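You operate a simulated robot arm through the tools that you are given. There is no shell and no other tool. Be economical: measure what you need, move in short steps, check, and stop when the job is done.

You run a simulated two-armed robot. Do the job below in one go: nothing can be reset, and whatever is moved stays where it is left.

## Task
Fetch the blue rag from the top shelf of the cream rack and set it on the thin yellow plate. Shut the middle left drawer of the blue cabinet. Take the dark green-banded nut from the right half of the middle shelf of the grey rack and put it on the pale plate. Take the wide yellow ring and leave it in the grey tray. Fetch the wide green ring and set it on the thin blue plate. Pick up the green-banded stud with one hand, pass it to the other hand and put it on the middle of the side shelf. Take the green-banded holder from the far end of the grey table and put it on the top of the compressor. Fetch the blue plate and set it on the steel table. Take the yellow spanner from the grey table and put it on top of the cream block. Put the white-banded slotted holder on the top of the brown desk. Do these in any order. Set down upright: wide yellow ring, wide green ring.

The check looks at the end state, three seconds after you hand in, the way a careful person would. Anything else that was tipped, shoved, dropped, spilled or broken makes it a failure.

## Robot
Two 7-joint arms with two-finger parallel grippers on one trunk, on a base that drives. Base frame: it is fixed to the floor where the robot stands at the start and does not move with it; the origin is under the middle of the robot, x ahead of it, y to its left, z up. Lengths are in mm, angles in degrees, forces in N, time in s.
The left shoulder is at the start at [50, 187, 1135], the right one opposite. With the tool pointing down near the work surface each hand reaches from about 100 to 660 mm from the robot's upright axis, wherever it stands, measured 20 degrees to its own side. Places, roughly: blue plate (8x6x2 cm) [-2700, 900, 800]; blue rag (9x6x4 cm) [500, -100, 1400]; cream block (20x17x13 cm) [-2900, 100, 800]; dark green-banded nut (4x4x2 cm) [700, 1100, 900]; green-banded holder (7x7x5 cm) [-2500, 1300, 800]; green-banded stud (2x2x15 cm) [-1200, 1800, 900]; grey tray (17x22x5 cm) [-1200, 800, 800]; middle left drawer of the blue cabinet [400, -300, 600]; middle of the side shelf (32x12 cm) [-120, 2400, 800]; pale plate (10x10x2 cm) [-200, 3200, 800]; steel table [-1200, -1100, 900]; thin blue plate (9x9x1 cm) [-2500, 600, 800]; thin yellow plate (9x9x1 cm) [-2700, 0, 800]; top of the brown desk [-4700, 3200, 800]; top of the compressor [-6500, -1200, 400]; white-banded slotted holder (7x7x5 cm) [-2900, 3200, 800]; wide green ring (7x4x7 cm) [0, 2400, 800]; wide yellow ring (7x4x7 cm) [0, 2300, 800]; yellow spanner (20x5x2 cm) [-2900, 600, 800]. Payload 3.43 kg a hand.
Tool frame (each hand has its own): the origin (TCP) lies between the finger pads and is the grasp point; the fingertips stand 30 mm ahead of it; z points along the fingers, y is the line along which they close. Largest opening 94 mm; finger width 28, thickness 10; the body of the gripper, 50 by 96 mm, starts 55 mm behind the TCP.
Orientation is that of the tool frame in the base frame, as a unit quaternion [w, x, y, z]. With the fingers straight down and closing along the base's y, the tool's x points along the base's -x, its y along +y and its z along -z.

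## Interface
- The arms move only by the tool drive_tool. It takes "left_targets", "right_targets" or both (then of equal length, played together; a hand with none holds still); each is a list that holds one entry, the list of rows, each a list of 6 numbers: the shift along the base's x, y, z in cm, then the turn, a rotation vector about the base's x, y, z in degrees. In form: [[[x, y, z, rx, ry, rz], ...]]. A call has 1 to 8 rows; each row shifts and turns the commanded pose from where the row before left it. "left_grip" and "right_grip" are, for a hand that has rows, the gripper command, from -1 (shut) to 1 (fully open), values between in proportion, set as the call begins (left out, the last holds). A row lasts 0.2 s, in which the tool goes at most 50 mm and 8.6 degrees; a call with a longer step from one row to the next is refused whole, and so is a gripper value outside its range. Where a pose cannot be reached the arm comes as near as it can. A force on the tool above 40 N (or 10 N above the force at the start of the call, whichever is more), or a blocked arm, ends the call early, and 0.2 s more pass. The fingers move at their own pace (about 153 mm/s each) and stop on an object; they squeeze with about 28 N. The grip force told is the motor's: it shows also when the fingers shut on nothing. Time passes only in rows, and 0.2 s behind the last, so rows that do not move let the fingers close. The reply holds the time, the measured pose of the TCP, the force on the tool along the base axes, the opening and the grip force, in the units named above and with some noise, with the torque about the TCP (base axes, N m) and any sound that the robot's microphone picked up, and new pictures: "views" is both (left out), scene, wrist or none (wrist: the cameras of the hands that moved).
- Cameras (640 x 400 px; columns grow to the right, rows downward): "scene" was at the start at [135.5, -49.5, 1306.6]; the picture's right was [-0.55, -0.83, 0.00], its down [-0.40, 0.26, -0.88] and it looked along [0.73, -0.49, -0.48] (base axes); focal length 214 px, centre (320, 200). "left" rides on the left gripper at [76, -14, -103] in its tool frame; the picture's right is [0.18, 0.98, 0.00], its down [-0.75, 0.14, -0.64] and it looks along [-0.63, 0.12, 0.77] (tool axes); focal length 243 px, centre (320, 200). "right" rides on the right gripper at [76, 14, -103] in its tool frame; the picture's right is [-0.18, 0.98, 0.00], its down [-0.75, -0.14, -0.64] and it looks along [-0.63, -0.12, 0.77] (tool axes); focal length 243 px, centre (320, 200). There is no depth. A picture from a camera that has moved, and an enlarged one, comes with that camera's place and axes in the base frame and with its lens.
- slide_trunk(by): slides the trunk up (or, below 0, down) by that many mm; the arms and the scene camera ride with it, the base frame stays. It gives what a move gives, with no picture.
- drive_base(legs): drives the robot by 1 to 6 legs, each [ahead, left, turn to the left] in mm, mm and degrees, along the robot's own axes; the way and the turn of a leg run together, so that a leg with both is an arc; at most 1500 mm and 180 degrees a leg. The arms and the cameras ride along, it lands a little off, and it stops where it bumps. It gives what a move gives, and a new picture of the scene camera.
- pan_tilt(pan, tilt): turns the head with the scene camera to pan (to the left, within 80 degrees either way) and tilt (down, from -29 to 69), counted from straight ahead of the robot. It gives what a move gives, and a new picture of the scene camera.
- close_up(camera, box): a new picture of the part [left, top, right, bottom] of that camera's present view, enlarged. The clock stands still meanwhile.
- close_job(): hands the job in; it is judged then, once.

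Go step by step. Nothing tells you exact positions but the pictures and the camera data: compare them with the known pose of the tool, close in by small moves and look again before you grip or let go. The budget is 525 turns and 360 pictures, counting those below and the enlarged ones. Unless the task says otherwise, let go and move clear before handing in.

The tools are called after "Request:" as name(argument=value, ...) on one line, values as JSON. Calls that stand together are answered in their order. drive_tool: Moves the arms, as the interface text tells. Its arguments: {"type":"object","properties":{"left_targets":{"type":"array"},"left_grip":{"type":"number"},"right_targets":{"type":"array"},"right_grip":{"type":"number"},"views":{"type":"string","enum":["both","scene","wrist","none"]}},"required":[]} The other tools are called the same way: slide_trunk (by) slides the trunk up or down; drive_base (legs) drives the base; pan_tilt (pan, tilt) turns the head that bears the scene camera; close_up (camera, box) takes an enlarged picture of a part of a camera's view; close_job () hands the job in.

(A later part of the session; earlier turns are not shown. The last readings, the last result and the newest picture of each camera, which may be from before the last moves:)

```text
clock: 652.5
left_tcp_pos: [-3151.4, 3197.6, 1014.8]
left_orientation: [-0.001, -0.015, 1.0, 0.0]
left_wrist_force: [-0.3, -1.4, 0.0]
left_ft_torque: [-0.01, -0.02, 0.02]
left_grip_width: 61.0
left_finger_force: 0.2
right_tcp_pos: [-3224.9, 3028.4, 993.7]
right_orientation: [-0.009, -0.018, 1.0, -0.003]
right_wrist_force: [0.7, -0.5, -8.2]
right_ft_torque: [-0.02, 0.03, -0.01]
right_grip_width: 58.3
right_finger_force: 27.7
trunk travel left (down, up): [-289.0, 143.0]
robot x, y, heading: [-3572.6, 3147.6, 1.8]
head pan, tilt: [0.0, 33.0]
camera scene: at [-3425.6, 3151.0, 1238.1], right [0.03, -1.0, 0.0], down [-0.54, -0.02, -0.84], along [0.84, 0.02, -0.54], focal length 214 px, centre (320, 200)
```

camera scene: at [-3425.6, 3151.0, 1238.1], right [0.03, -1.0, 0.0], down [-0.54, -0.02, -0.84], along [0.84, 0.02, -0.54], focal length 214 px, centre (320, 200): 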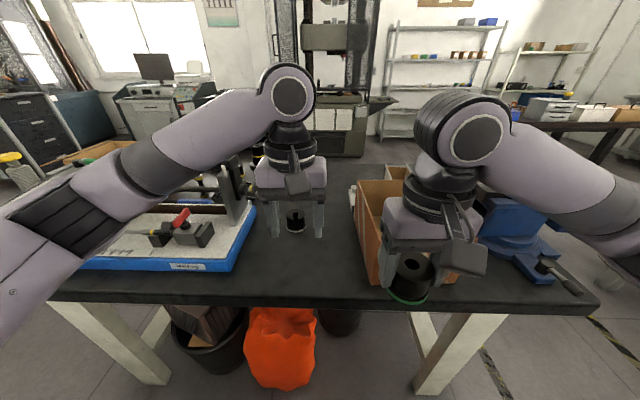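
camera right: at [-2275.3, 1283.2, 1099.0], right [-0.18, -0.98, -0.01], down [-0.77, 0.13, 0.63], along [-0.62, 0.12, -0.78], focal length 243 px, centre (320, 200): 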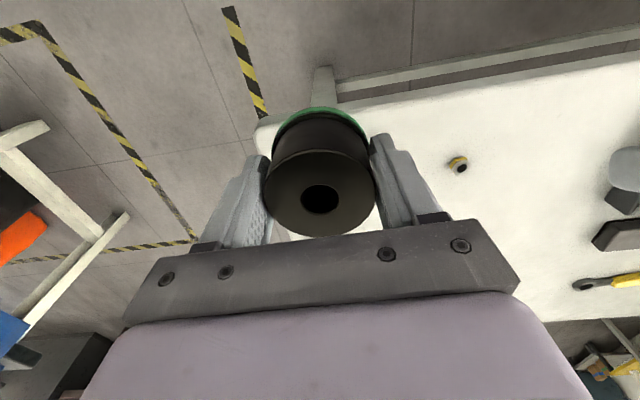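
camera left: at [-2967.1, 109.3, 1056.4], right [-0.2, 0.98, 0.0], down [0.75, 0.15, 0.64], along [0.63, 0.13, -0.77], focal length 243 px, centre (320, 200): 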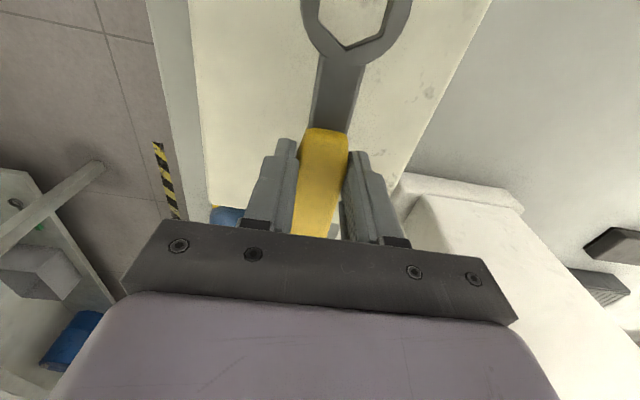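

Slotted holder ≈(-2899, 3236). Raise the right hand for clearance over the box, drive closer, and move the left hand above the holder.

Request:
drive_tool(right_targets=[[[-2, 0, 3, 0, 0, 0], [-2, 0, 3, 0, 0, 0], [-2, 0, 3, 0, 0, 0]]], views="none")

Request:
drive_base(legs=[[130, 0, -1.5]])

Request:
drive_tool(left_targets=[[[3, 0.8, -2, 0, 0, 0], [3, 0.8, -2, 0, 0, 0], [3, 0.8, -2, 0, 0, 0], [2.5, 0.8, -2, 0, 0, 0], [0, 0, 0, 0, 0, 0]]], left_grip=1, views="wrist")

```text
clock: 653.3
left_tcp_pos: [-3151.6, 3197.2, 1015.7]
left_orientation: [0.0, -0.016, 1.0, 0.0]
left_wrist_force: [-0.4, -1.0, 0.3]
left_ft_torque: [-0.02, 0.0, 0.0]
left_grip_width: 60.9
left_finger_force: 0.1
right_tcp_pos: [-3288.3, 3025.5, 1085.7]
right_orientation: [-0.009, -0.02, 1.0, -0.004]
right_wrist_force: [0.0, -0.2, -7.6]
right_ft_torque: [-0.02, 0.02, 0.0]
right_grip_width: 58.6
right_finger_force: 28.1
trunk travel left (down, up): [-289.0, 143.0]
robot x, y, heading: [-3576.0, 3146.1, 1.7]
head pan, tilt: [0.0, 33.0]
```

```text
clock: 654.6
left_tcp_pos: [-3024.3, 3188.7, 1016.6]
left_orientation: [-0.003, -0.002, 1.0, 0.0]
left_wrist_force: [-0.3, -0.5, 0.3]
left_ft_torque: [0.02, 0.04, 0.02]
left_grip_width: 61.3
left_finger_force: 0.1
right_tcp_pos: [-3167.4, 3019.6, 1084.8]
right_orientation: [-0.009, -0.006, 1.0, -0.004]
right_wrist_force: [-0.5, -0.3, -6.4]
right_ft_torque: [0.03, 0.03, 0.04]
right_grip_width: 58.0
right_finger_force: 28.1
trunk travel left (down, up): [-289.0, 143.0]
robot x, y, heading: [-3453.0, 3151.2, 0.2]
head pan, tilt: [0.0, 33.0]
camera scene: at [-3300.6, 3148.7, 1237.9], right [0.0, -1.0, 0.0], down [-0.55, 0.0, -0.84], along [0.84, 0.0, -0.55], focal length 214 px, centre (320, 200)
```

scene: 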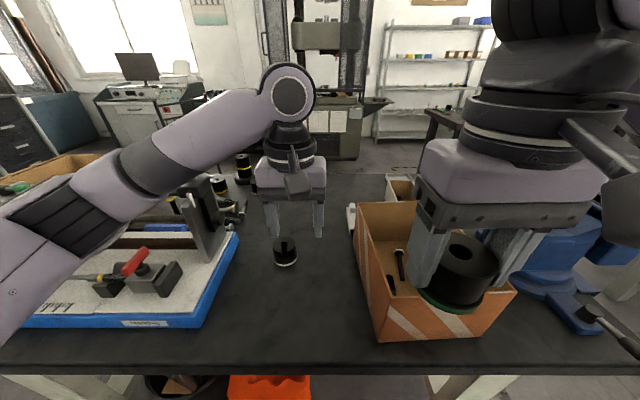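

```text
clock: 655.8
left_tcp_pos: [-2909.0, 3219.9, 934.4]
left_orientation: [-0.001, -0.002, 1.0, 0.0]
left_wrist_force: [-0.3, 0.3, 0.6]
left_ft_torque: [0.02, 0.02, 0.02]
left_grip_width: 93.9
left_finger_force: 0.0
right_tcp_pos: [-3166.3, 3018.7, 1085.2]
right_orientation: [-0.009, -0.005, 1.0, -0.005]
right_wrist_force: [-0.4, 0.1, -7.7]
right_ft_torque: [0.03, 0.01, 0.01]
right_grip_width: 58.1
right_finger_force: 28.1
trunk travel left (down, up): [-289.0, 143.0]
robot x, y, heading: [-3448.7, 3148.3, 0.1]
head pan, tilt: [0.0, 33.0]
camera left: at [-2984.5, 3205.3, 1038.9], right [-0.19, 0.98, 0.0], down [0.75, 0.14, 0.64], along [0.63, 0.12, -0.77], focal length 243 px, centre (320, 200)
```

left: 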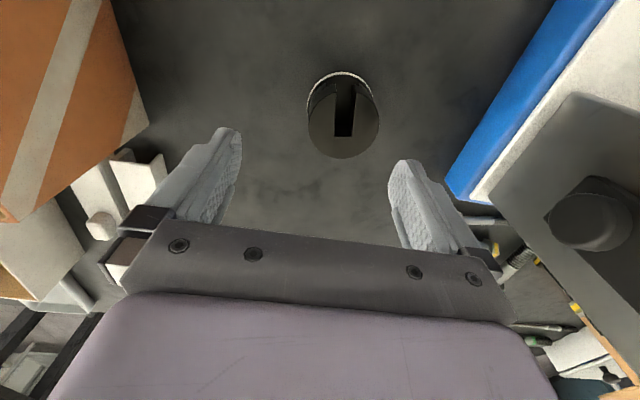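

Request:
drive_tool(left_targets=[[[0.2, 1.9, -2, 0, 0, 0], [0, 0, -2.5, 0, 0, 0], [0, 0, -2.5, 0, 0, 0], [0, 0, -1.8, 0, 0, 0], [0, 0, -1, 0, 0, 0], [0, 0, 0, 0, 0, 0]]], views="wrist")

```text
clock: 657.2
left_tcp_pos: [-2908.1, 3239.7, 836.9]
left_orientation: [0.0, -0.002, 1.0, 0.001]
left_wrist_force: [0.3, 0.6, 0.1]
left_ft_torque: [-0.01, -0.02, 0.0]
left_grip_width: 93.7
left_finger_force: 0.0
right_tcp_pos: [-3167.5, 3020.3, 1085.8]
right_orientation: [-0.009, -0.005, 1.0, -0.004]
right_wrist_force: [-1.2, 0.3, -8.5]
right_ft_torque: [-0.01, 0.02, 0.0]
right_grip_width: 58.2
right_finger_force: 27.7
trunk travel left (down, up): [-289.0, 143.0]
robot x, y, heading: [-3448.4, 3147.0, 0.1]
head pan, tilt: [0.0, 33.0]
camera left: at [-2983.3, 3225.3, 942.7], right [-0.19, 0.98, 0.0], down [0.75, 0.14, 0.64], along [0.63, 0.12, -0.77], focal length 243 px, centre (320, 200)
```

left: 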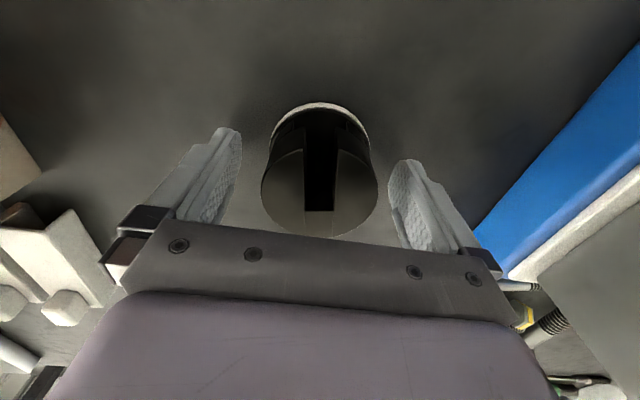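

Request:
drive_tool(left_targets=[[[0, 0, 0, 0, 0, 0], [0, 0, 0, 0, 0, 0], [0, 0, 0, 0, 0, 0]]], left_grip=-1, views="none")

Request:
drive_tool(left_targets=[[[0, 0, 1.5, 0, 0, 0], [0, 0, 3, 0, 0, 0], [0, 0, 4, 0, 0, 0], [0, -1, 4, 0, 0, 0], [-3, -1, 4, 0, 0, 0], [-4, 0, 2, 0, 0, 0], [-4, 0, 2, 0, 0, 0], [-3, 0, 2, 0, 0, 0]]], views="wrist")

```text
clock: 658.0
left_tcp_pos: [-2908.8, 3239.9, 838.2]
left_orientation: [-0.001, -0.002, 1.0, 0.0]
left_wrist_force: [0.1, -2.0, 0.2]
left_ft_torque: [-0.21, -0.08, -0.06]
left_grip_width: 60.5
left_finger_force: 28.4
right_tcp_pos: [-3166.9, 3019.3, 1086.5]
right_orientation: [-0.008, -0.005, 1.0, -0.004]
right_wrist_force: [0.4, -0.9, -7.7]
right_ft_torque: [-0.02, 0.03, -0.02]
right_grip_width: 58.4
right_finger_force: 27.4
trunk travel left (down, up): [-289.0, 143.0]
robot x, y, heading: [-3452.7, 3149.8, 0.1]
head pan, tilt: [0.0, 33.0]
```

```text
refused: row 5 steps farther than a row can; nothing moved
```

Request:
drive_tool(left_targets=[[[0, 0, 1.5, 0, 0, 0], [0, 0, 3, 0, 0, 0], [0, 0, 4, 0, 0, 0], [0, -1, 4, 0, 0, 0], [-2, -1, 4, 0, 0, 0], [-4, 0, 2, 0, 0, 0], [-4, 0, 2, 0, 0, 0], [-3, 0, 2, 0, 0, 0]]], views="wrist")

```text
clock: 659.8
left_tcp_pos: [-3035.7, 3218.8, 1060.1]
left_orientation: [-0.001, -0.003, 1.0, 0.001]
left_wrist_force: [-0.3, 0.3, -7.9]
left_ft_torque: [-0.01, 0.04, 0.0]
left_grip_width: 60.7
left_finger_force: 27.9
right_tcp_pos: [-3167.6, 3019.7, 1085.6]
right_orientation: [-0.009, -0.005, 1.0, -0.005]
right_wrist_force: [0.5, -0.1, -7.0]
right_ft_torque: [0.0, 0.02, -0.01]
right_grip_width: 58.4
right_finger_force: 27.3
trunk travel left (down, up): [-289.0, 143.0]
robot x, y, heading: [-3448.2, 3149.1, 0.2]
head pan, tilt: [0.0, 33.0]
camera left: at [-3111.8, 3203.3, 1164.9], right [-0.19, 0.98, 0.0], down [0.75, 0.14, 0.64], along [0.63, 0.12, -0.77], focal length 243 px, centre (320, 200)
```

left: 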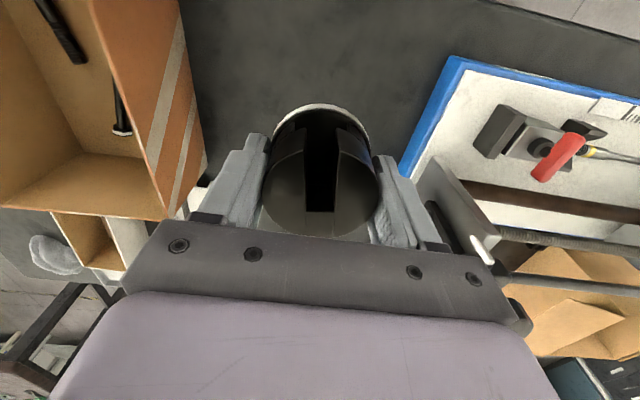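

Both holders are held. Back off and look before turning.

Request:
drive_base(legs=[[-250, -200, 0]])

Request:
pan_tilt(pan=79, tilt=15)

```text
clock: 662.1
left_tcp_pos: [-3289.2, 3020.8, 1060.4]
left_orientation: [-0.001, -0.004, 1.0, 0.001]
left_wrist_force: [0.1, 0.3, -8.1]
left_ft_torque: [0.03, 0.03, 0.03]
left_grip_width: 60.7
left_finger_force: 28.3
right_tcp_pos: [-3420.5, 2822.8, 1085.6]
right_orientation: [-0.01, -0.006, 1.0, -0.003]
right_wrist_force: [-0.2, -0.8, -8.2]
right_ft_torque: [0.02, 0.01, 0.03]
right_grip_width: 58.4
right_finger_force: 28.2
trunk travel left (down, up): [-289.0, 143.0]
robot x, y, heading: [-3705.8, 2949.7, 0.1]
head pan, tilt: [0.0, 33.0]
camera scene: at [-3554.8, 2950.4, 1238.0], right [0.0, -1.0, 0.0], down [-0.55, 0.0, -0.84], along [0.84, 0.0, -0.55], focal length 214 px, centre (320, 200)
```

scene: 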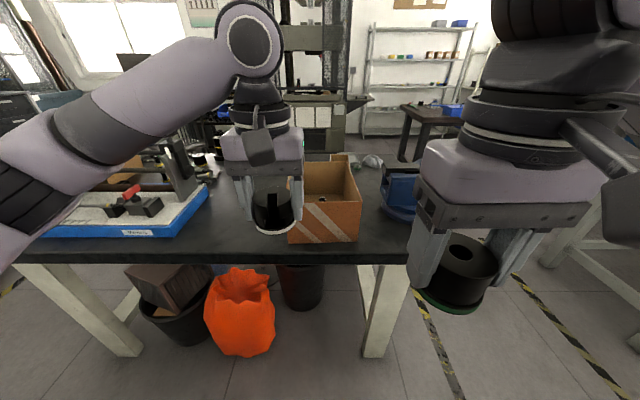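

```text
clock: 663.6
left_tcp_pos: [-3289.6, 3020.4, 1060.8]
left_orientation: [-0.002, -0.003, 1.0, 0.001]
left_wrist_force: [1.0, 0.5, -7.7]
left_ft_torque: [-0.03, 0.03, 0.02]
left_grip_width: 60.7
left_finger_force: 27.4
right_tcp_pos: [-3420.9, 2822.2, 1084.2]
right_orientation: [-0.01, -0.006, 1.0, -0.005]
right_wrist_force: [-0.6, -0.2, -6.0]
right_ft_torque: [0.03, 0.02, 0.0]
right_grip_width: 58.4
right_finger_force: 28.1
trunk travel left (down, up): [-289.0, 143.0]
robot x, y, heading: [-3701.8, 2952.1, 0.1]
head pan, tilt: [79.0, 15.0]
camera scene: at [-3626.0, 3042.0, 1266.9], right [0.98, -0.19, 0.0], down [-0.05, -0.25, -0.97], along [0.18, 0.95, -0.26], focal length 214 px, centre (320, 200)
```

scene: 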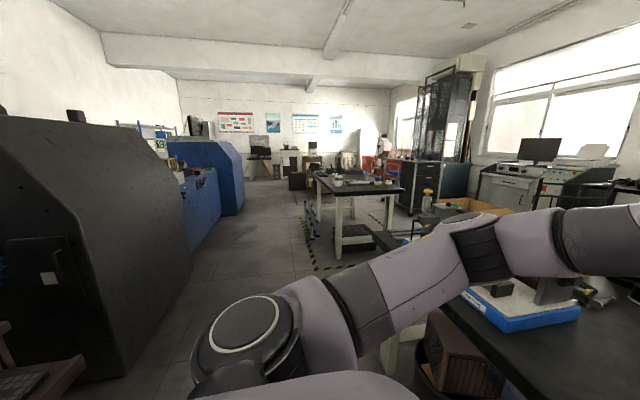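

Move south into the open area and turn around to face west.

Request:
drive_base(legs=[[0, -500, 0], [0, 0, 90], [0, 0, 90]])

Request:
pan_tilt(pan=-15, tilt=20)

```text
clock: 676.2
left_tcp_pos: [-4119.9, 2387.2, 1060.7]
left_orientation: [0.001, 1.0, 0.001, 0.002]
left_wrist_force: [-0.3, 0.8, -7.8]
left_ft_torque: [0.01, -0.01, 0.0]
left_grip_width: 60.5
left_finger_force: 28.0
right_tcp_pos: [-3989.3, 2584.0, 1085.3]
right_orientation: [-0.004, 1.0, 0.004, 0.01]
right_wrist_force: [0.3, -0.1, -7.7]
right_ft_torque: [0.01, -0.02, -0.02]
right_grip_width: 58.6
right_finger_force: 27.8
trunk travel left (down, up): [-289.0, 143.0]
robot x, y, heading: [-3704.4, 2453.8, 179.6]
head pan, tilt: [79.0, 15.0]
camera scene: at [-3781.1, 2364.8, 1266.9], right [-0.98, 0.19, 0.0], down [0.05, 0.25, -0.97], along [-0.18, -0.95, -0.26], focal length 214 px, centre (320, 200)
```

scene: 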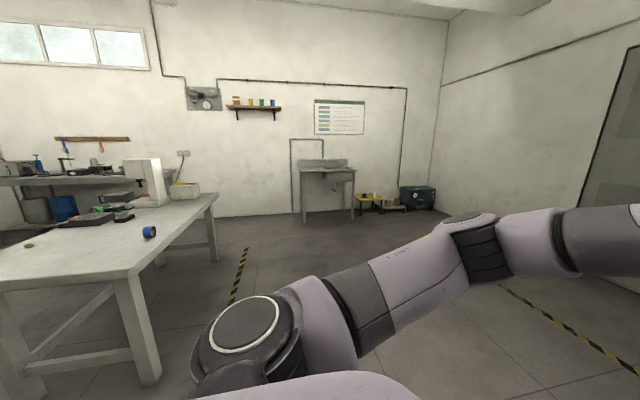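

```text
clock: 677.9
left_tcp_pos: [-4120.1, 2387.1, 1060.4]
left_orientation: [0.001, 1.0, 0.001, 0.002]
left_wrist_force: [0.4, -0.3, -7.6]
left_ft_torque: [0.01, -0.05, 0.0]
left_grip_width: 60.6
left_finger_force: 28.2
right_tcp_pos: [-3987.8, 2583.4, 1084.7]
right_orientation: [-0.005, 1.0, 0.004, 0.01]
right_wrist_force: [-0.4, 0.1, -7.3]
right_ft_torque: [0.01, 0.0, 0.03]
right_grip_width: 58.6
right_finger_force: 27.8
trunk travel left (down, up): [-289.0, 143.0]
robot x, y, heading: [-3705.5, 2455.8, 179.8]
head pan, tilt: [-15.0, 20.0]
camera scene: at [-3853.1, 2480.7, 1258.7], right [0.26, 0.97, 0.0], down [0.33, -0.09, -0.94], along [-0.91, 0.24, -0.34], focal length 214 px, centre (320, 200)
```

scene: 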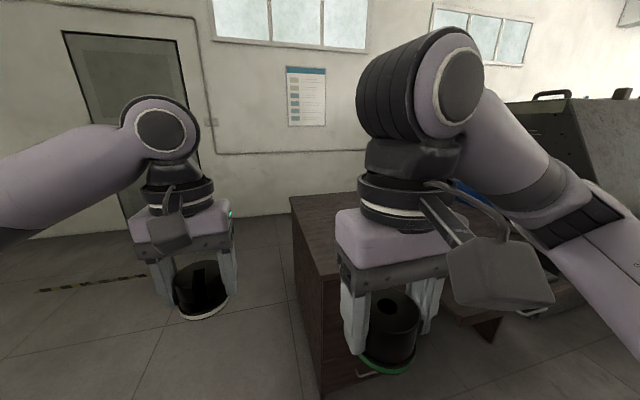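

The brown desk is ahead to the right. Slide north in front of it and look at its top.

Request:
drive_base(legs=[[0, -480, 0]])

Request:
pan_tilt(pan=0, tilt=25)

```text
clock: 682.6
left_tcp_pos: [-4120.9, 2863.9, 1060.3]
left_orientation: [0.001, 1.0, 0.004, 0.002]
left_wrist_force: [0.2, -0.5, -8.0]
left_ft_torque: [0.05, -0.02, -0.03]
left_grip_width: 60.2
left_finger_force: 27.7
right_tcp_pos: [-3991.1, 3062.7, 1084.9]
right_orientation: [-0.004, 1.0, 0.008, 0.009]
right_wrist_force: [0.3, 0.1, -7.9]
right_ft_torque: [0.02, -0.03, 0.03]
right_grip_width: 58.3
right_finger_force: 28.0
trunk travel left (down, up): [-289.0, 143.0]
robot x, y, heading: [-3706.2, 2932.7, -179.6]
head pan, tilt: [-15.0, 20.0]
camera scene: at [-3854.4, 2959.9, 1258.7], right [0.25, 0.97, 0.0], down [0.33, -0.09, -0.94], along [-0.91, 0.24, -0.34], focal length 214 px, centre (320, 200)
```

scene: 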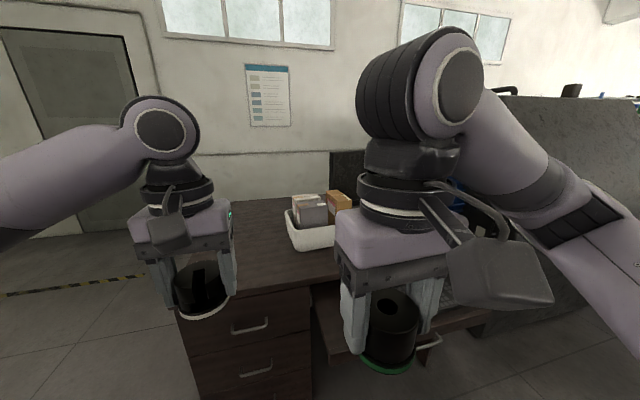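

```text
clock: 683.4
left_tcp_pos: [-4120.3, 2863.4, 1060.0]
left_orientation: [0.0, 1.0, 0.004, 0.002]
left_wrist_force: [-0.4, 0.7, -8.3]
left_ft_torque: [-0.01, 0.0, 0.03]
left_grip_width: 60.6
left_finger_force: 28.7
right_tcp_pos: [-3992.4, 3061.2, 1083.7]
right_orientation: [-0.005, 1.0, 0.007, 0.009]
right_wrist_force: [-0.8, 0.1, -7.3]
right_ft_torque: [0.01, -0.01, 0.02]
right_grip_width: 58.2
right_finger_force: 28.0
trunk travel left (down, up): [-289.0, 143.0]
robot x, y, heading: [-3706.2, 2936.8, -179.7]
head pan, tilt: [0.0, 25.0]
camera scene: at [-3856.5, 2935.7, 1250.6], right [-0.01, 1.0, 0.0], down [0.42, 0.0, -0.91], along [-0.91, 0.0, -0.42], focal length 214 px, centre (320, 200)
```

scene: 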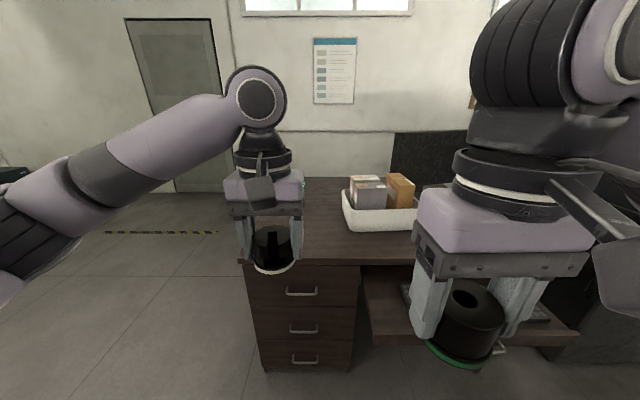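

Free desk-top area is left of the basket. Drive in and lower the slotted holder at ≈(-4550, 2855).

Request:
drive_base(legs=[[390, 0, 0]])

Request:
drive_tool(left_targets=[[[-2, -0.5, -3, 0, 0, 0], [-2, 0, -4, 0, 0, 0], [0, 0, -4, 0, 0, 0], [0, 0, -4, 0, 0, 0]]], views="both")

```text
clock: 685.9
left_tcp_pos: [-4503.8, 2859.9, 1057.9]
left_orientation: [0.003, 1.0, 0.007, 0.004]
left_wrist_force: [0.3, 0.4, -8.1]
left_ft_torque: [0.04, -0.03, 0.0]
left_grip_width: 60.6
left_finger_force: 28.2
right_tcp_pos: [-4372.5, 3057.4, 1083.7]
right_orientation: [-0.007, 1.0, 0.009, 0.011]
right_wrist_force: [-0.7, -0.9, -8.1]
right_ft_torque: [-0.04, 0.03, 0.0]
right_grip_width: 58.5
right_finger_force: 28.1
trunk travel left (down, up): [-289.0, 143.0]
robot x, y, heading: [-4091.6, 2932.4, -179.4]
head pan, tilt: [0.0, 25.0]
stopped in leg 1: the robot was blocked; the commanded pose is now the measured one
camera scene: at [-4238.2, 2932.5, 1250.7], right [-0.01, 1.0, 0.0], down [0.42, 0.0, -0.91], along [-0.91, -0.01, -0.42], focal length 214 px, centre (320, 200)
```

scene: 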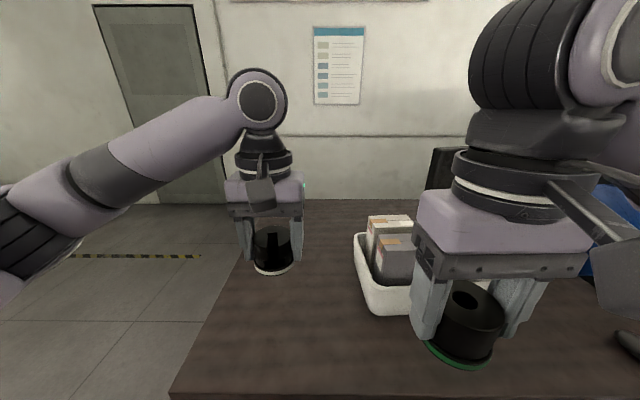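

```text
clock: 686.9
left_tcp_pos: [-4543.1, 2853.3, 911.7]
left_orientation: [0.001, 1.0, 0.006, 0.002]
left_wrist_force: [0.2, -0.7, -8.2]
left_ft_torque: [0.0, -0.02, -0.01]
left_grip_width: 60.2
left_finger_force: 28.1
right_tcp_pos: [-4373.4, 3058.0, 1084.5]
right_orientation: [-0.006, 1.0, 0.008, 0.01]
right_wrist_force: [0.7, 1.1, -7.3]
right_ft_torque: [0.0, -0.02, -0.02]
right_grip_width: 58.2
right_finger_force: 28.0
trunk travel left (down, up): [-289.0, 143.0]
robot x, y, heading: [-4089.2, 2933.4, -179.5]
head pan, tilt: [0.0, 25.0]
camera scene: at [-4238.7, 2932.4, 1250.6], right [-0.01, 1.0, 0.0], down [0.42, 0.0, -0.91], along [-0.91, -0.01, -0.42], focal length 214 px, centre (320, 200)
camera left: at [-4466.6, 2868.9, 1016.4], right [0.2, -0.98, 0.0], down [-0.75, -0.15, 0.64], along [-0.63, -0.13, -0.77], focal length 243 px, centre (320, 200)
```

scene: 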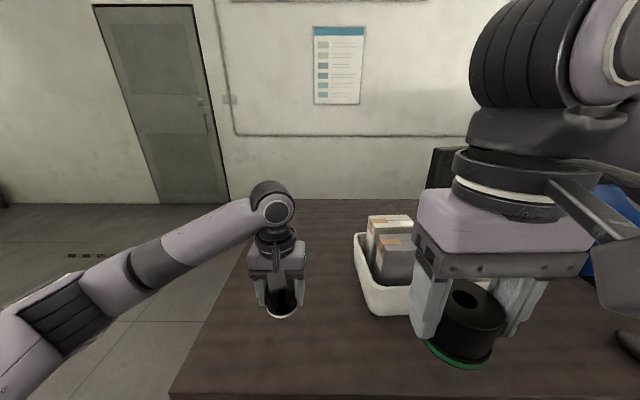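
left: 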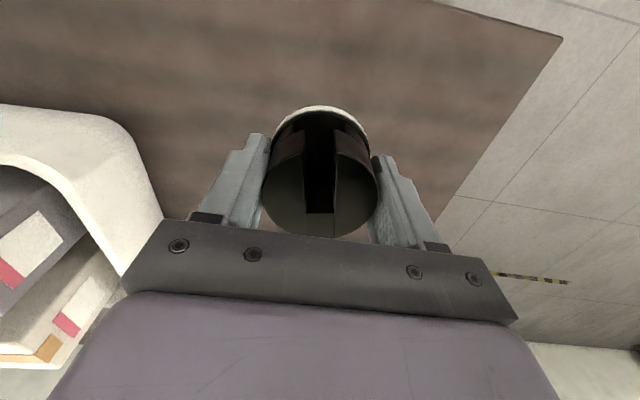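

Request:
drive_tool(left_targets=[[[0, 0, -4, 0, 0, 0], [0, 0, -4, 0, 0, 0], [0, 0, -1, 0, 0, 0], [0, 0, -0.5, 0, 0, 0], [0, 0, -0.5, 0, 0, 0], [0, 0, -0.5, 0, 0, 0], [0, 0, -0.5, 0, 0, 0]]], views="none")

```text
clock: 688.5
left_tcp_pos: [-4544.3, 2854.7, 799.6]
left_orientation: [0.002, 1.0, 0.006, 0.003]
left_wrist_force: [-0.4, 0.8, -7.7]
left_ft_torque: [0.02, -0.04, -0.01]
left_grip_width: 60.4
left_finger_force: 27.2
right_tcp_pos: [-4374.4, 3058.2, 1084.9]
right_orientation: [-0.005, 1.0, 0.008, 0.01]
right_wrist_force: [0.0, 0.2, -6.9]
right_ft_torque: [0.01, -0.02, -0.03]
right_grip_width: 58.3
right_finger_force: 28.5
trunk travel left (down, up): [-289.0, 143.0]
robot x, y, heading: [-4087.7, 2932.5, -179.7]
head pan, tilt: [0.0, 25.0]
```

Request:
drive_tool(left_targets=[[[0, 0, -0.5, 0, 0, 0], [0, 0, -0.5, 0, 0, 0], [0, 0, -0.4, 0, 0, 0], [0, 0, -0.4, 0, 0, 0], [0, 0, -0.4, 0, 0, 0], [0, 0, -0.4, 0, 0, 0], [0, 0, -0.4, 0, 0, 0]]], views="wrist")

```text
clock: 689.9
left_tcp_pos: [-4542.6, 2854.6, 780.2]
left_orientation: [-0.001, 1.0, 0.006, -0.002]
left_wrist_force: [9.0, -1.9, 15.6]
left_ft_torque: [-0.85, -0.63, 0.28]
left_grip_width: 60.0
left_finger_force: 27.0
right_tcp_pos: [-4371.4, 3057.8, 1083.3]
right_orientation: [-0.007, 1.0, 0.009, 0.009]
right_wrist_force: [-0.2, 0.0, -7.4]
right_ft_torque: [0.03, -0.02, 0.0]
right_grip_width: 58.3
right_finger_force: 27.7
trunk travel left (down, up): [-289.0, 143.0]
robot x, y, heading: [-4086.8, 2933.8, -179.5]
head pan, tilt: [0.0, 25.0]
stopped in row 7 (left hand): the force on the tool passed its limit at 44 N (the readings are from after the stop); the commanded pose is now the measured one
camera left: at [-4465.8, 2870.5, 883.8], right [0.2, -0.98, 0.0], down [-0.75, -0.15, 0.64], along [-0.63, -0.13, -0.76], focal length 243 px, centre (320, 200)
```

left: 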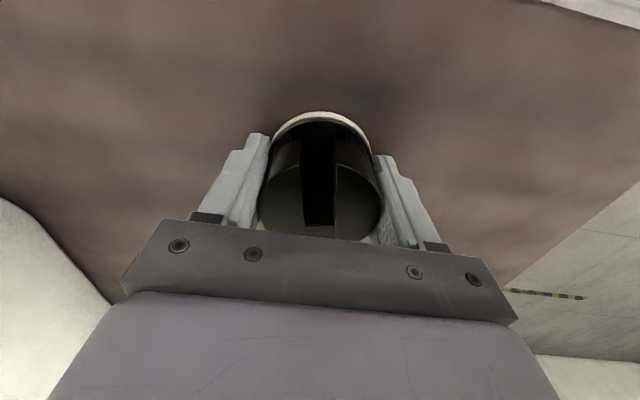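

Contact with the desk. Release and lift.

Request:
drive_tool(left_targets=[[[0, 0, 0.2, 0, 0, 0], [0, 0, 0, 0, 0, 0], [0, 0, 1, 0, 0, 0], [0, 0, 3, 0, 0, 0], [0, 0, 4, 0, 0, 0], [0, 0, 4, 0, 0, 0], [3, 0, 3, 0, 0, 0], [4, 0, 2, 0, 0, 0]]], left_grip=1, views="both")

```text
clock: 691.7
left_tcp_pos: [-4474.2, 2854.9, 949.5]
left_orientation: [-0.001, 1.0, 0.007, -0.002]
left_wrist_force: [0.6, 0.0, 0.3]
left_ft_torque: [0.0, 0.02, -0.01]
left_grip_width: 94.1
left_finger_force: 0.0
right_tcp_pos: [-4373.1, 3059.0, 1084.8]
right_orientation: [-0.006, 1.0, 0.009, 0.009]
right_wrist_force: [-1.0, -0.2, -7.3]
right_ft_torque: [-0.04, -0.02, 0.0]
right_grip_width: 58.3
right_finger_force: 28.2
trunk travel left (down, up): [-289.0, 143.0]
robot x, y, heading: [-4093.3, 2936.6, -179.5]
head pan, tilt: [0.0, 25.0]
camera scene: at [-4237.7, 2932.5, 1250.7], right [-0.01, 1.0, 0.0], down [0.42, 0.0, -0.91], along [-0.91, -0.01, -0.42], focal length 214 px, centre (320, 200)
camera left: at [-4397.3, 2870.5, 1053.2], right [0.2, -0.98, 0.0], down [-0.75, -0.15, 0.64], along [-0.63, -0.13, -0.77], focal length 243 px, centre (320, 200)
```

scene: 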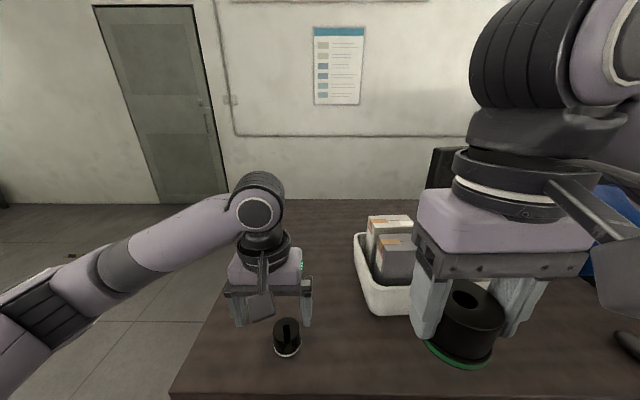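
left: 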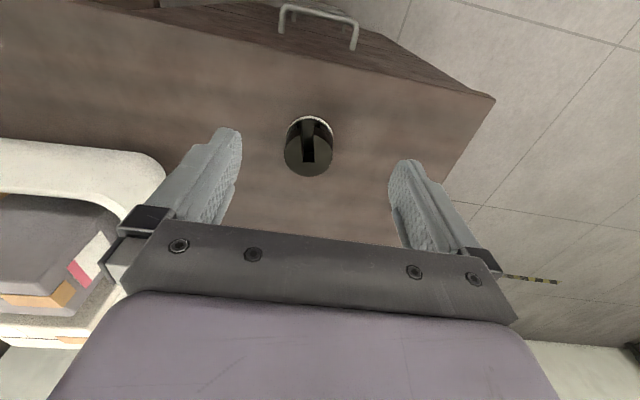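

Slotted holder is on the desk. Now take the green-banded holder to the compressor in the SW corner: back off, go south then west.

Request:
drive_base(legs=[[-350, 0, 0], [0, 1450, 0], [1400, 0, 0], [800, 0, 0], [0, 0, 90]])

Request:
pan_tilt(pan=0, tilt=15)

```text
clock: 720.7
left_tcp_pos: [-5832.5, 1093.5, 949.1]
left_orientation: [0.001, 0.7, 0.714, -0.002]
left_wrist_force: [0.0, 0.3, -0.2]
left_ft_torque: [0.04, 0.01, 0.0]
left_grip_width: 94.0
left_finger_force: 0.2
right_tcp_pos: [-6035.1, 1194.9, 1083.7]
right_orientation: [-0.011, 0.698, 0.716, 0.003]
right_wrist_force: [0.7, 0.0, -8.4]
right_ft_torque: [0.02, 0.03, -0.03]
right_grip_width: 58.2
right_finger_force: 28.1
trunk travel left (down, up): [-289.0, 143.0]
robot x, y, heading: [-5913.0, 1482.5, -88.9]
head pan, tilt: [0.0, 25.0]
camera scene: at [-5907.7, 1330.0, 1250.7], right [-1.0, -0.02, 0.0], down [-0.01, 0.42, -0.91], along [0.01, -0.91, -0.42], focal length 214 px, centre (320, 200)
```

scene: 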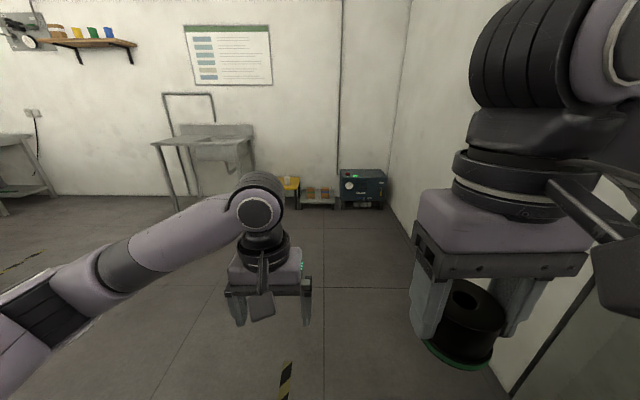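

```text
clock: 721.4
left_tcp_pos: [-5830.2, 1094.1, 949.0]
left_orientation: [0.0, 0.7, 0.714, -0.002]
left_wrist_force: [-0.6, -0.3, -0.1]
left_ft_torque: [0.0, -0.02, 0.0]
left_grip_width: 93.8
left_finger_force: 0.1
right_tcp_pos: [-6035.3, 1195.7, 1084.6]
right_orientation: [-0.011, 0.698, 0.716, 0.003]
right_wrist_force: [-0.1, -0.2, -7.6]
right_ft_torque: [-0.01, -0.01, 0.0]
right_grip_width: 58.4
right_finger_force: 27.6
trunk travel left (down, up): [-289.0, 143.0]
robot x, y, heading: [-5910.4, 1480.4, -89.2]
head pan, tilt: [0.0, 15.0]
camera scene: at [-5907.7, 1328.7, 1266.9], right [-1.0, -0.02, 0.0], down [0.0, 0.26, -0.97], along [0.02, -0.97, -0.26], focal length 214 px, centre (320, 200)
```

scene: 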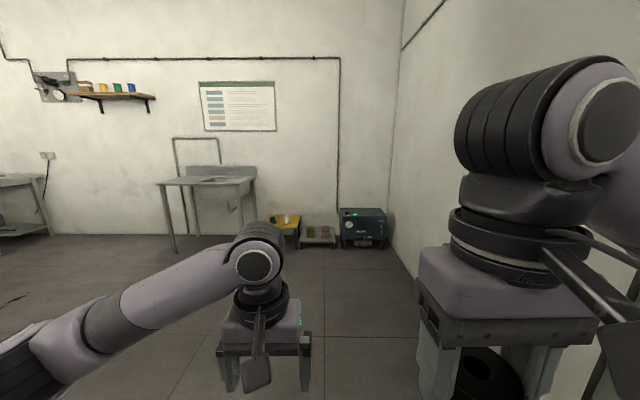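

The compressor is in the corner: front y≈-1094, x≈-6386, top z≈430. Drive toward it.

Request:
drive_base(legs=[[1450, 0, -0.8], [400, -270, 0]])

Request:
pan_tilt(pan=-15, tilt=38)

```text
clock: 731.1
left_tcp_pos: [-6100.0, -745.4, 949.3]
left_orientation: [0.001, 0.708, 0.706, 0.0]
left_wrist_force: [-0.9, -0.5, 0.1]
left_ft_torque: [-0.01, 0.02, -0.03]
left_grip_width: 94.1
left_finger_force: 0.1
right_tcp_pos: [-6300.3, -640.9, 1083.9]
right_orientation: [-0.012, 0.706, 0.708, 0.004]
right_wrist_force: [-0.3, -0.9, -7.9]
right_ft_torque: [0.02, -0.01, -0.01]
right_grip_width: 58.0
right_finger_force: 28.2
trunk travel left (down, up): [-289.0, 143.0]
robot x, y, heading: [-6170.3, -357.4, -90.4]
head pan, tilt: [0.0, 15.0]
camera scene: at [-6170.6, -509.4, 1266.9], right [-1.0, 0.01, 0.0], down [0.0, 0.26, -0.97], along [-0.01, -0.97, -0.26], focal length 214 px, centre (320, 200)
```

scene: 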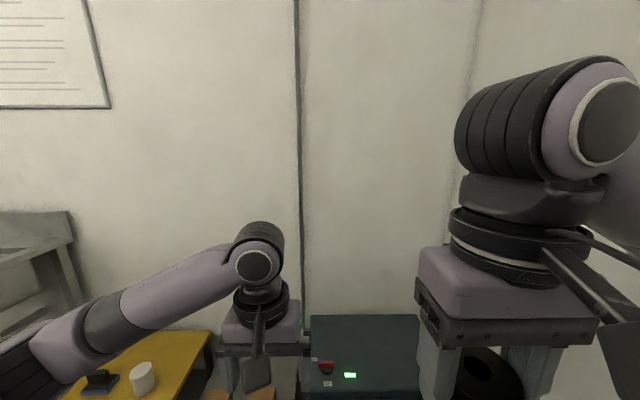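

```text
clock: 732.0
left_tcp_pos: [-6100.0, -745.1, 949.5]
left_orientation: [0.001, 0.708, 0.706, -0.002]
left_wrist_force: [-0.2, -1.3, -0.1]
left_ft_torque: [0.03, 0.02, -0.02]
left_grip_width: 94.0
left_finger_force: 0.0
right_tcp_pos: [-6300.8, -640.5, 1085.2]
right_orientation: [-0.011, 0.706, 0.708, 0.004]
right_wrist_force: [1.0, 0.8, -8.2]
right_ft_torque: [0.0, 0.0, -0.01]
right_grip_width: 58.0
right_finger_force: 27.7
trunk travel left (down, up): [-289.0, 143.0]
robot x, y, heading: [-6171.3, -355.9, -90.4]
head pan, tilt: [-15.0, 38.0]
camera scene: at [-6192.6, -499.0, 1230.4], right [-0.96, 0.27, 0.0], down [0.16, 0.59, -0.79], along [-0.21, -0.76, -0.62], focal length 214 px, centre (320, 200)
```

scene: 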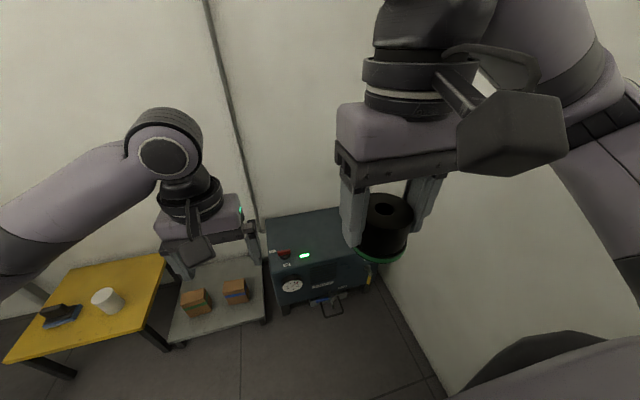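

Compressor top spans about x -6550…-6140, y -1390…-1020. Move closer and lower the trunk.

Request:
drive_base(legs=[[320, 0, 0.4]])

Request:
slide_trunk(by=-285)

Request:
close_up(camera="right", box=[0, 0, 640, 400])

```text
clock: 734.1
left_tcp_pos: [-6095.7, -1066.7, 949.6]
left_orientation: [0.001, 0.704, 0.71, -0.002]
left_wrist_force: [-0.2, 0.3, -0.2]
left_ft_torque: [-0.04, -0.01, 0.01]
left_grip_width: 93.8
left_finger_force: 0.0
right_tcp_pos: [-6296.8, -965.3, 1084.4]
right_orientation: [-0.011, 0.702, 0.712, 0.005]
right_wrist_force: [-0.7, 0.2, -8.3]
right_ft_torque: [0.03, -0.01, 0.02]
right_grip_width: 58.1
right_finger_force: 28.2
trunk travel left (down, up): [-289.0, 143.0]
robot x, y, heading: [-6173.2, -677.0, -89.7]
head pan, tilt: [-15.0, 38.0]
camera scene: at [-6191.2, -822.9, 1230.3], right [-0.97, 0.25, 0.0], down [0.16, 0.6, -0.79], along [-0.2, -0.76, -0.62], focal length 214 px, centre (320, 200)
```

scene: 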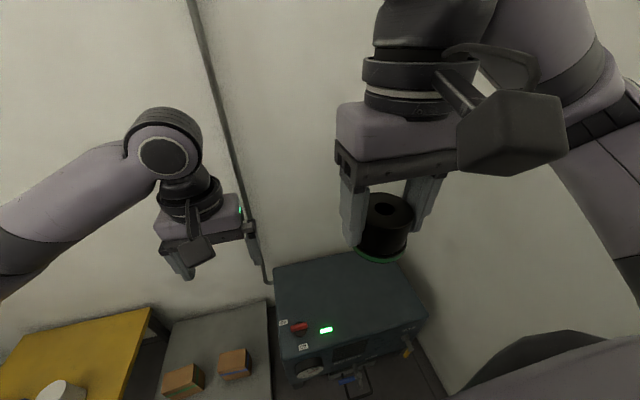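

```text
clock: 737.0
left_tcp_pos: [-6094.2, -1067.3, 665.6]
left_orientation: [0.001, 0.704, 0.711, -0.002]
left_wrist_force: [-0.2, 1.1, -0.7]
left_ft_torque: [0.03, -0.02, -0.03]
left_grip_width: 94.0
left_finger_force: 0.0
right_tcp_pos: [-6297.1, -964.7, 798.5]
right_orientation: [-0.011, 0.702, 0.713, 0.003]
right_wrist_force: [0.3, -0.3, -8.0]
right_ft_torque: [0.01, 0.0, -0.03]
right_grip_width: 58.0
right_finger_force: 28.0
trunk travel left (down, up): [-4.0, 428.0]
robot x, y, heading: [-6169.8, -680.5, -89.8]
head pan, tilt: [-15.0, 38.0]
```

```text
1.00 times, centred on (320, 200) of right (not enlarged: the box is as wide or as high as the picture)
camera zoom: at [-6283.5, -889.6, 903.5], right [0.99, -0.17, -0.01], down [-0.12, -0.77, 0.63], along [-0.12, -0.62, -0.78], focal length 243 px, centre (320, 200)
```

zoom: 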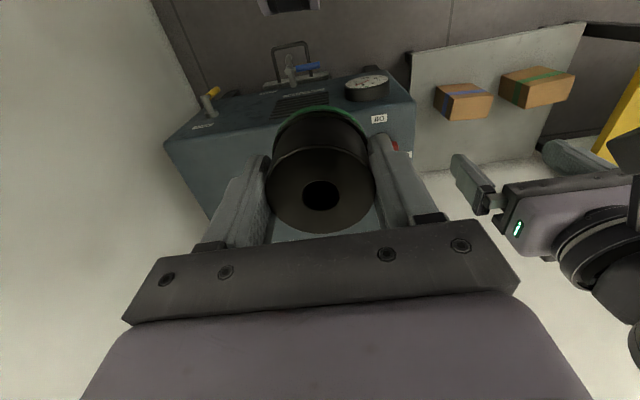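

Move the holder over the middle of the top (≈(-6360, -1205)), away from the switches.

Request:
drive_tool(right_targets=[[[-0.9, -3.4, -1, 0, 0, 0], [-0.9, -3.4, -2, 0, 0, 0], [-0.9, -3.4, -2, 0, 0, 0], [-0.9, -3.4, -2, 0, 0, 0], [-0.9, -3.4, -2, 0, 0, 0], [-0.9, -3.4, -2, 0, 0, 0], [-0.9, -3.4, -2, 0, 0, 0]]], views="both")

```text
clock: 738.6
left_tcp_pos: [-6094.0, -1068.6, 666.1]
left_orientation: [0.0, 0.704, 0.71, -0.001]
left_wrist_force: [0.6, -0.3, 0.8]
left_ft_torque: [-0.01, 0.0, 0.04]
left_grip_width: 93.9
left_finger_force: 0.1
right_tcp_pos: [-6357.9, -1202.7, 672.0]
right_orientation: [-0.01, 0.7, 0.714, 0.003]
right_wrist_force: [-0.5, 0.7, -7.4]
right_ft_torque: [-0.05, 0.02, 0.02]
right_grip_width: 57.8
right_finger_force: 28.2
trunk travel left (down, up): [-4.0, 428.0]
robot x, y, heading: [-6174.1, -680.2, -89.4]
head pan, tilt: [-15.0, 38.0]
camera scene: at [-6191.2, -822.5, 945.4], right [-0.97, 0.25, 0.0], down [0.16, 0.6, -0.79], along [-0.2, -0.76, -0.62], focal length 214 px, centre (320, 200)
camera right: at [-6344.0, -1127.2, 774.6], right [0.99, -0.17, -0.01], down [-0.12, -0.77, 0.63], along [-0.12, -0.62, -0.78], focal length 243 px, centre (320, 200)
```

scene: 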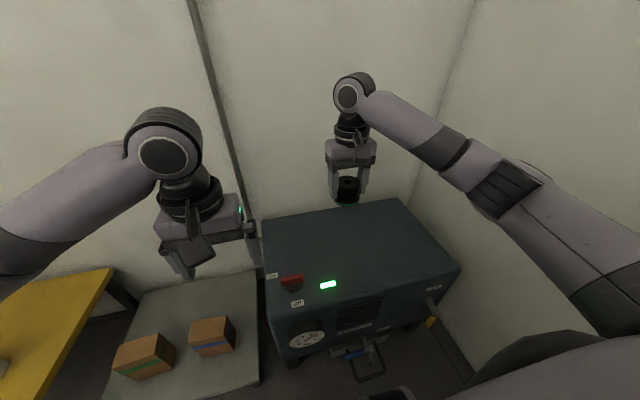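
right: 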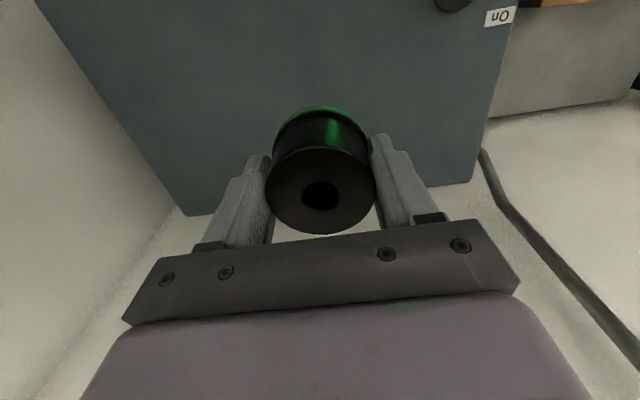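

Request:
drive_tool(right_targets=[[[0, 0, -4, 0, 0, 0], [0, 0, -4, 0, 0, 0], [0, 0, -4, 0, 0, 0], [0, 0, -2, 0, 0, 0], [0, 0, -1, 0, 0, 0]]], views="both")

```text
clock: 739.8
left_tcp_pos: [-6094.9, -1067.7, 664.1]
left_orientation: [0.001, 0.704, 0.71, 0.0]
left_wrist_force: [-0.3, 0.1, -0.1]
left_ft_torque: [0.01, 0.02, 0.0]
left_grip_width: 94.0
left_finger_force: 0.1
right_tcp_pos: [-6358.9, -1202.0, 519.3]
right_orientation: [-0.011, 0.701, 0.713, 0.004]
right_wrist_force: [-0.1, 0.0, -8.1]
right_ft_torque: [0.01, 0.01, -0.02]
right_grip_width: 58.1
right_finger_force: 27.6
trunk travel left (down, up): [-4.0, 428.0]
robot x, y, heading: [-6173.6, -681.8, -89.7]
head pan, tilt: [-15.0, 38.0]
camera scene: at [-6191.2, -822.6, 945.3], right [-0.97, 0.25, 0.0], down [0.16, 0.6, -0.79], along [-0.2, -0.76, -0.62], focal length 214 px, centre (320, 200)
camera right: at [-6344.6, -1126.2, 624.2], right [0.99, -0.17, -0.01], down [-0.12, -0.77, 0.63], along [-0.12, -0.62, -0.78], focal length 243 px, centre (320, 200)
```

scene: 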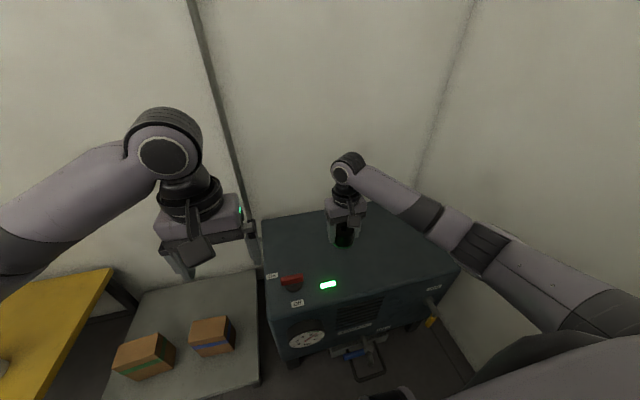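
right: 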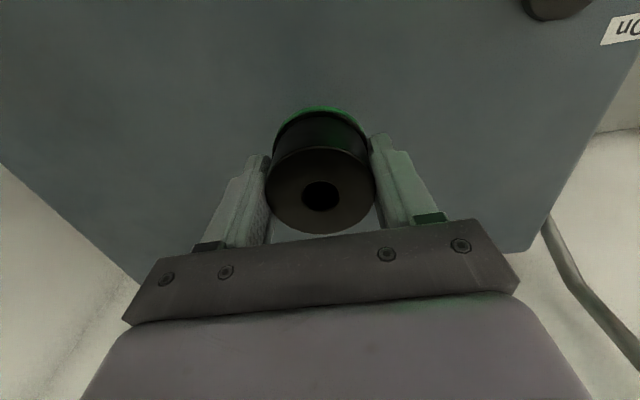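

Central and clear of the switches. Creep down to contact.

Request:
drive_tool(right_targets=[[[0, 0, -1, 0, 0, 0], [0, 0, -0.6, 0, 0, 0], [0, 0, -0.5, 0, 0, 0], [0, 0, -0.5, 0, 0, 0], [0, 0, -0.4, 0, 0, 0], [0, 0, -0.4, 0, 0, 0], [0, 0, -0.4, 0, 0, 0], [0, 0, -0.4, 0, 0, 0]]], views="none")

```text
clock: 741.6
left_tcp_pos: [-6094.6, -1067.5, 663.8]
left_orientation: [0.001, 0.703, 0.711, -0.001]
left_wrist_force: [0.7, 1.0, -0.4]
left_ft_torque: [-0.01, 0.01, 0.02]
left_grip_width: 94.0
left_finger_force: 0.1
right_tcp_pos: [-6360.6, -1202.5, 476.0]
right_orientation: [-0.01, 0.702, 0.712, 0.005]
right_wrist_force: [-0.3, -0.3, -7.3]
right_ft_torque: [0.0, 0.06, 0.02]
right_grip_width: 58.2
right_finger_force: 28.7
trunk travel left (down, up): [-4.0, 428.0]
robot x, y, heading: [-6172.6, -679.3, -89.8]
head pan, tilt: [-15.0, 38.0]
```

Request:
drive_tool(right_targets=[[[0, 0, -0.4, 0, 0, 0], [0, 0, -0.4, 0, 0, 0], [0, 0, -0.4, 0, 0, 0], [0, 0, -0.4, 0, 0, 0], [0, 0, -0.4, 0, 0, 0], [0, 0, -0.4, 0, 0, 0], [0, 0, -0.4, 0, 0, 0]]], views="wrist")

```text
clock: 742.6
left_tcp_pos: [-6093.8, -1066.9, 664.4]
left_orientation: [0.001, 0.704, 0.71, -0.002]
left_wrist_force: [0.2, 0.7, 0.0]
left_ft_torque: [-0.02, 0.0, 0.0]
left_grip_width: 93.8
left_finger_force: 0.0
right_tcp_pos: [-6359.6, -1205.9, 471.8]
right_orientation: [-0.005, 0.701, 0.713, 0.001]
right_wrist_force: [-1.0, 5.1, 15.0]
right_ft_torque: [0.61, -0.37, 0.07]
right_grip_width: 58.2
right_finger_force: 27.7
trunk travel left (down, up): [-4.0, 428.0]
robot x, y, heading: [-6171.4, -679.3, -89.8]
head pan, tilt: [-15.0, 38.0]
stopped in row 4 (right hand): the force on the tool passed its limit at 46 N (the readings are from after the stop); the commanded pose is now the measured one
camera right: at [-6346.5, -1128.5, 575.5], right [0.99, -0.17, -0.01], down [-0.13, -0.76, 0.64], along [-0.11, -0.63, -0.77], focal length 243 px, centre (320, 200)
```

right: 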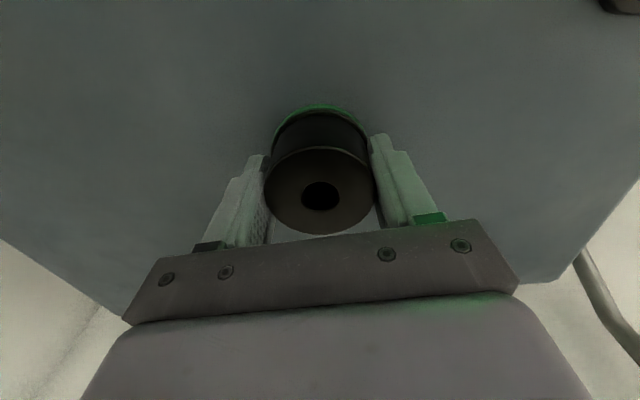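

Contact. Release and lift clear.

Request:
drive_tool(right_targets=[[[0, 0, 0.2, 0, 0, 0], [0, 0, 0, 0, 0, 0], [0, 0, 1, 0, 0, 0], [0, 0, 3, 0, 0, 0], [0, 0, 4, 0, 0, 0], [0, 0, 4, 0, 0, 0], [0, 2, 4, 0, 0, 0], [0, 4, 2, 0, 0, 0]]], right_grip=1, views="both")

```text
clock: 744.4
left_tcp_pos: [-6095.4, -1068.0, 664.0]
left_orientation: [0.001, 0.704, 0.71, -0.002]
left_wrist_force: [0.0, 0.6, 0.3]
left_ft_torque: [0.02, 0.02, 0.0]
left_grip_width: 94.4
left_finger_force: 0.2
right_tcp_pos: [-6358.5, -1143.6, 650.5]
right_orientation: [-0.008, 0.702, 0.712, 0.002]
right_wrist_force: [0.7, -0.1, -0.2]
right_ft_torque: [-0.02, 0.02, -0.01]
right_grip_width: 93.9
right_finger_force: 0.0
trunk travel left (down, up): [-4.0, 428.0]
robot x, y, heading: [-6172.2, -683.0, -89.6]
head pan, tilt: [-15.0, 38.0]
camera scene: at [-6191.2, -822.1, 945.4], right [-0.97, 0.25, 0.0], down [0.16, 0.6, -0.79], along [-0.2, -0.76, -0.62], focal length 214 px, centre (320, 200)
camera right: at [-6345.0, -1067.8, 754.5], right [0.99, -0.17, -0.01], down [-0.13, -0.76, 0.63], along [-0.11, -0.62, -0.77], focal length 243 px, centre (320, 200)
```

scene: 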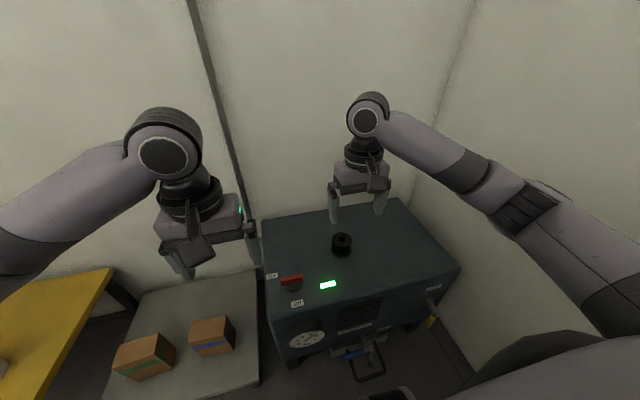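
right: 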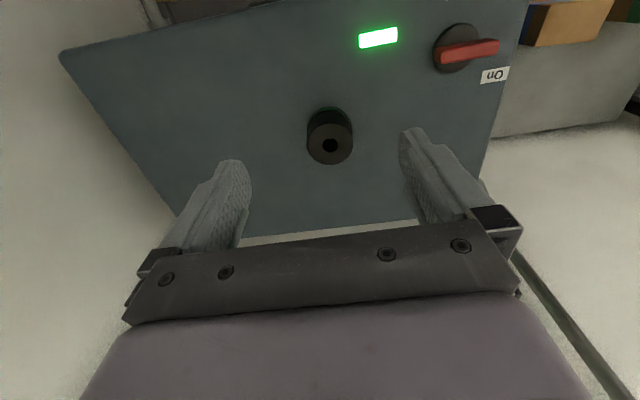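

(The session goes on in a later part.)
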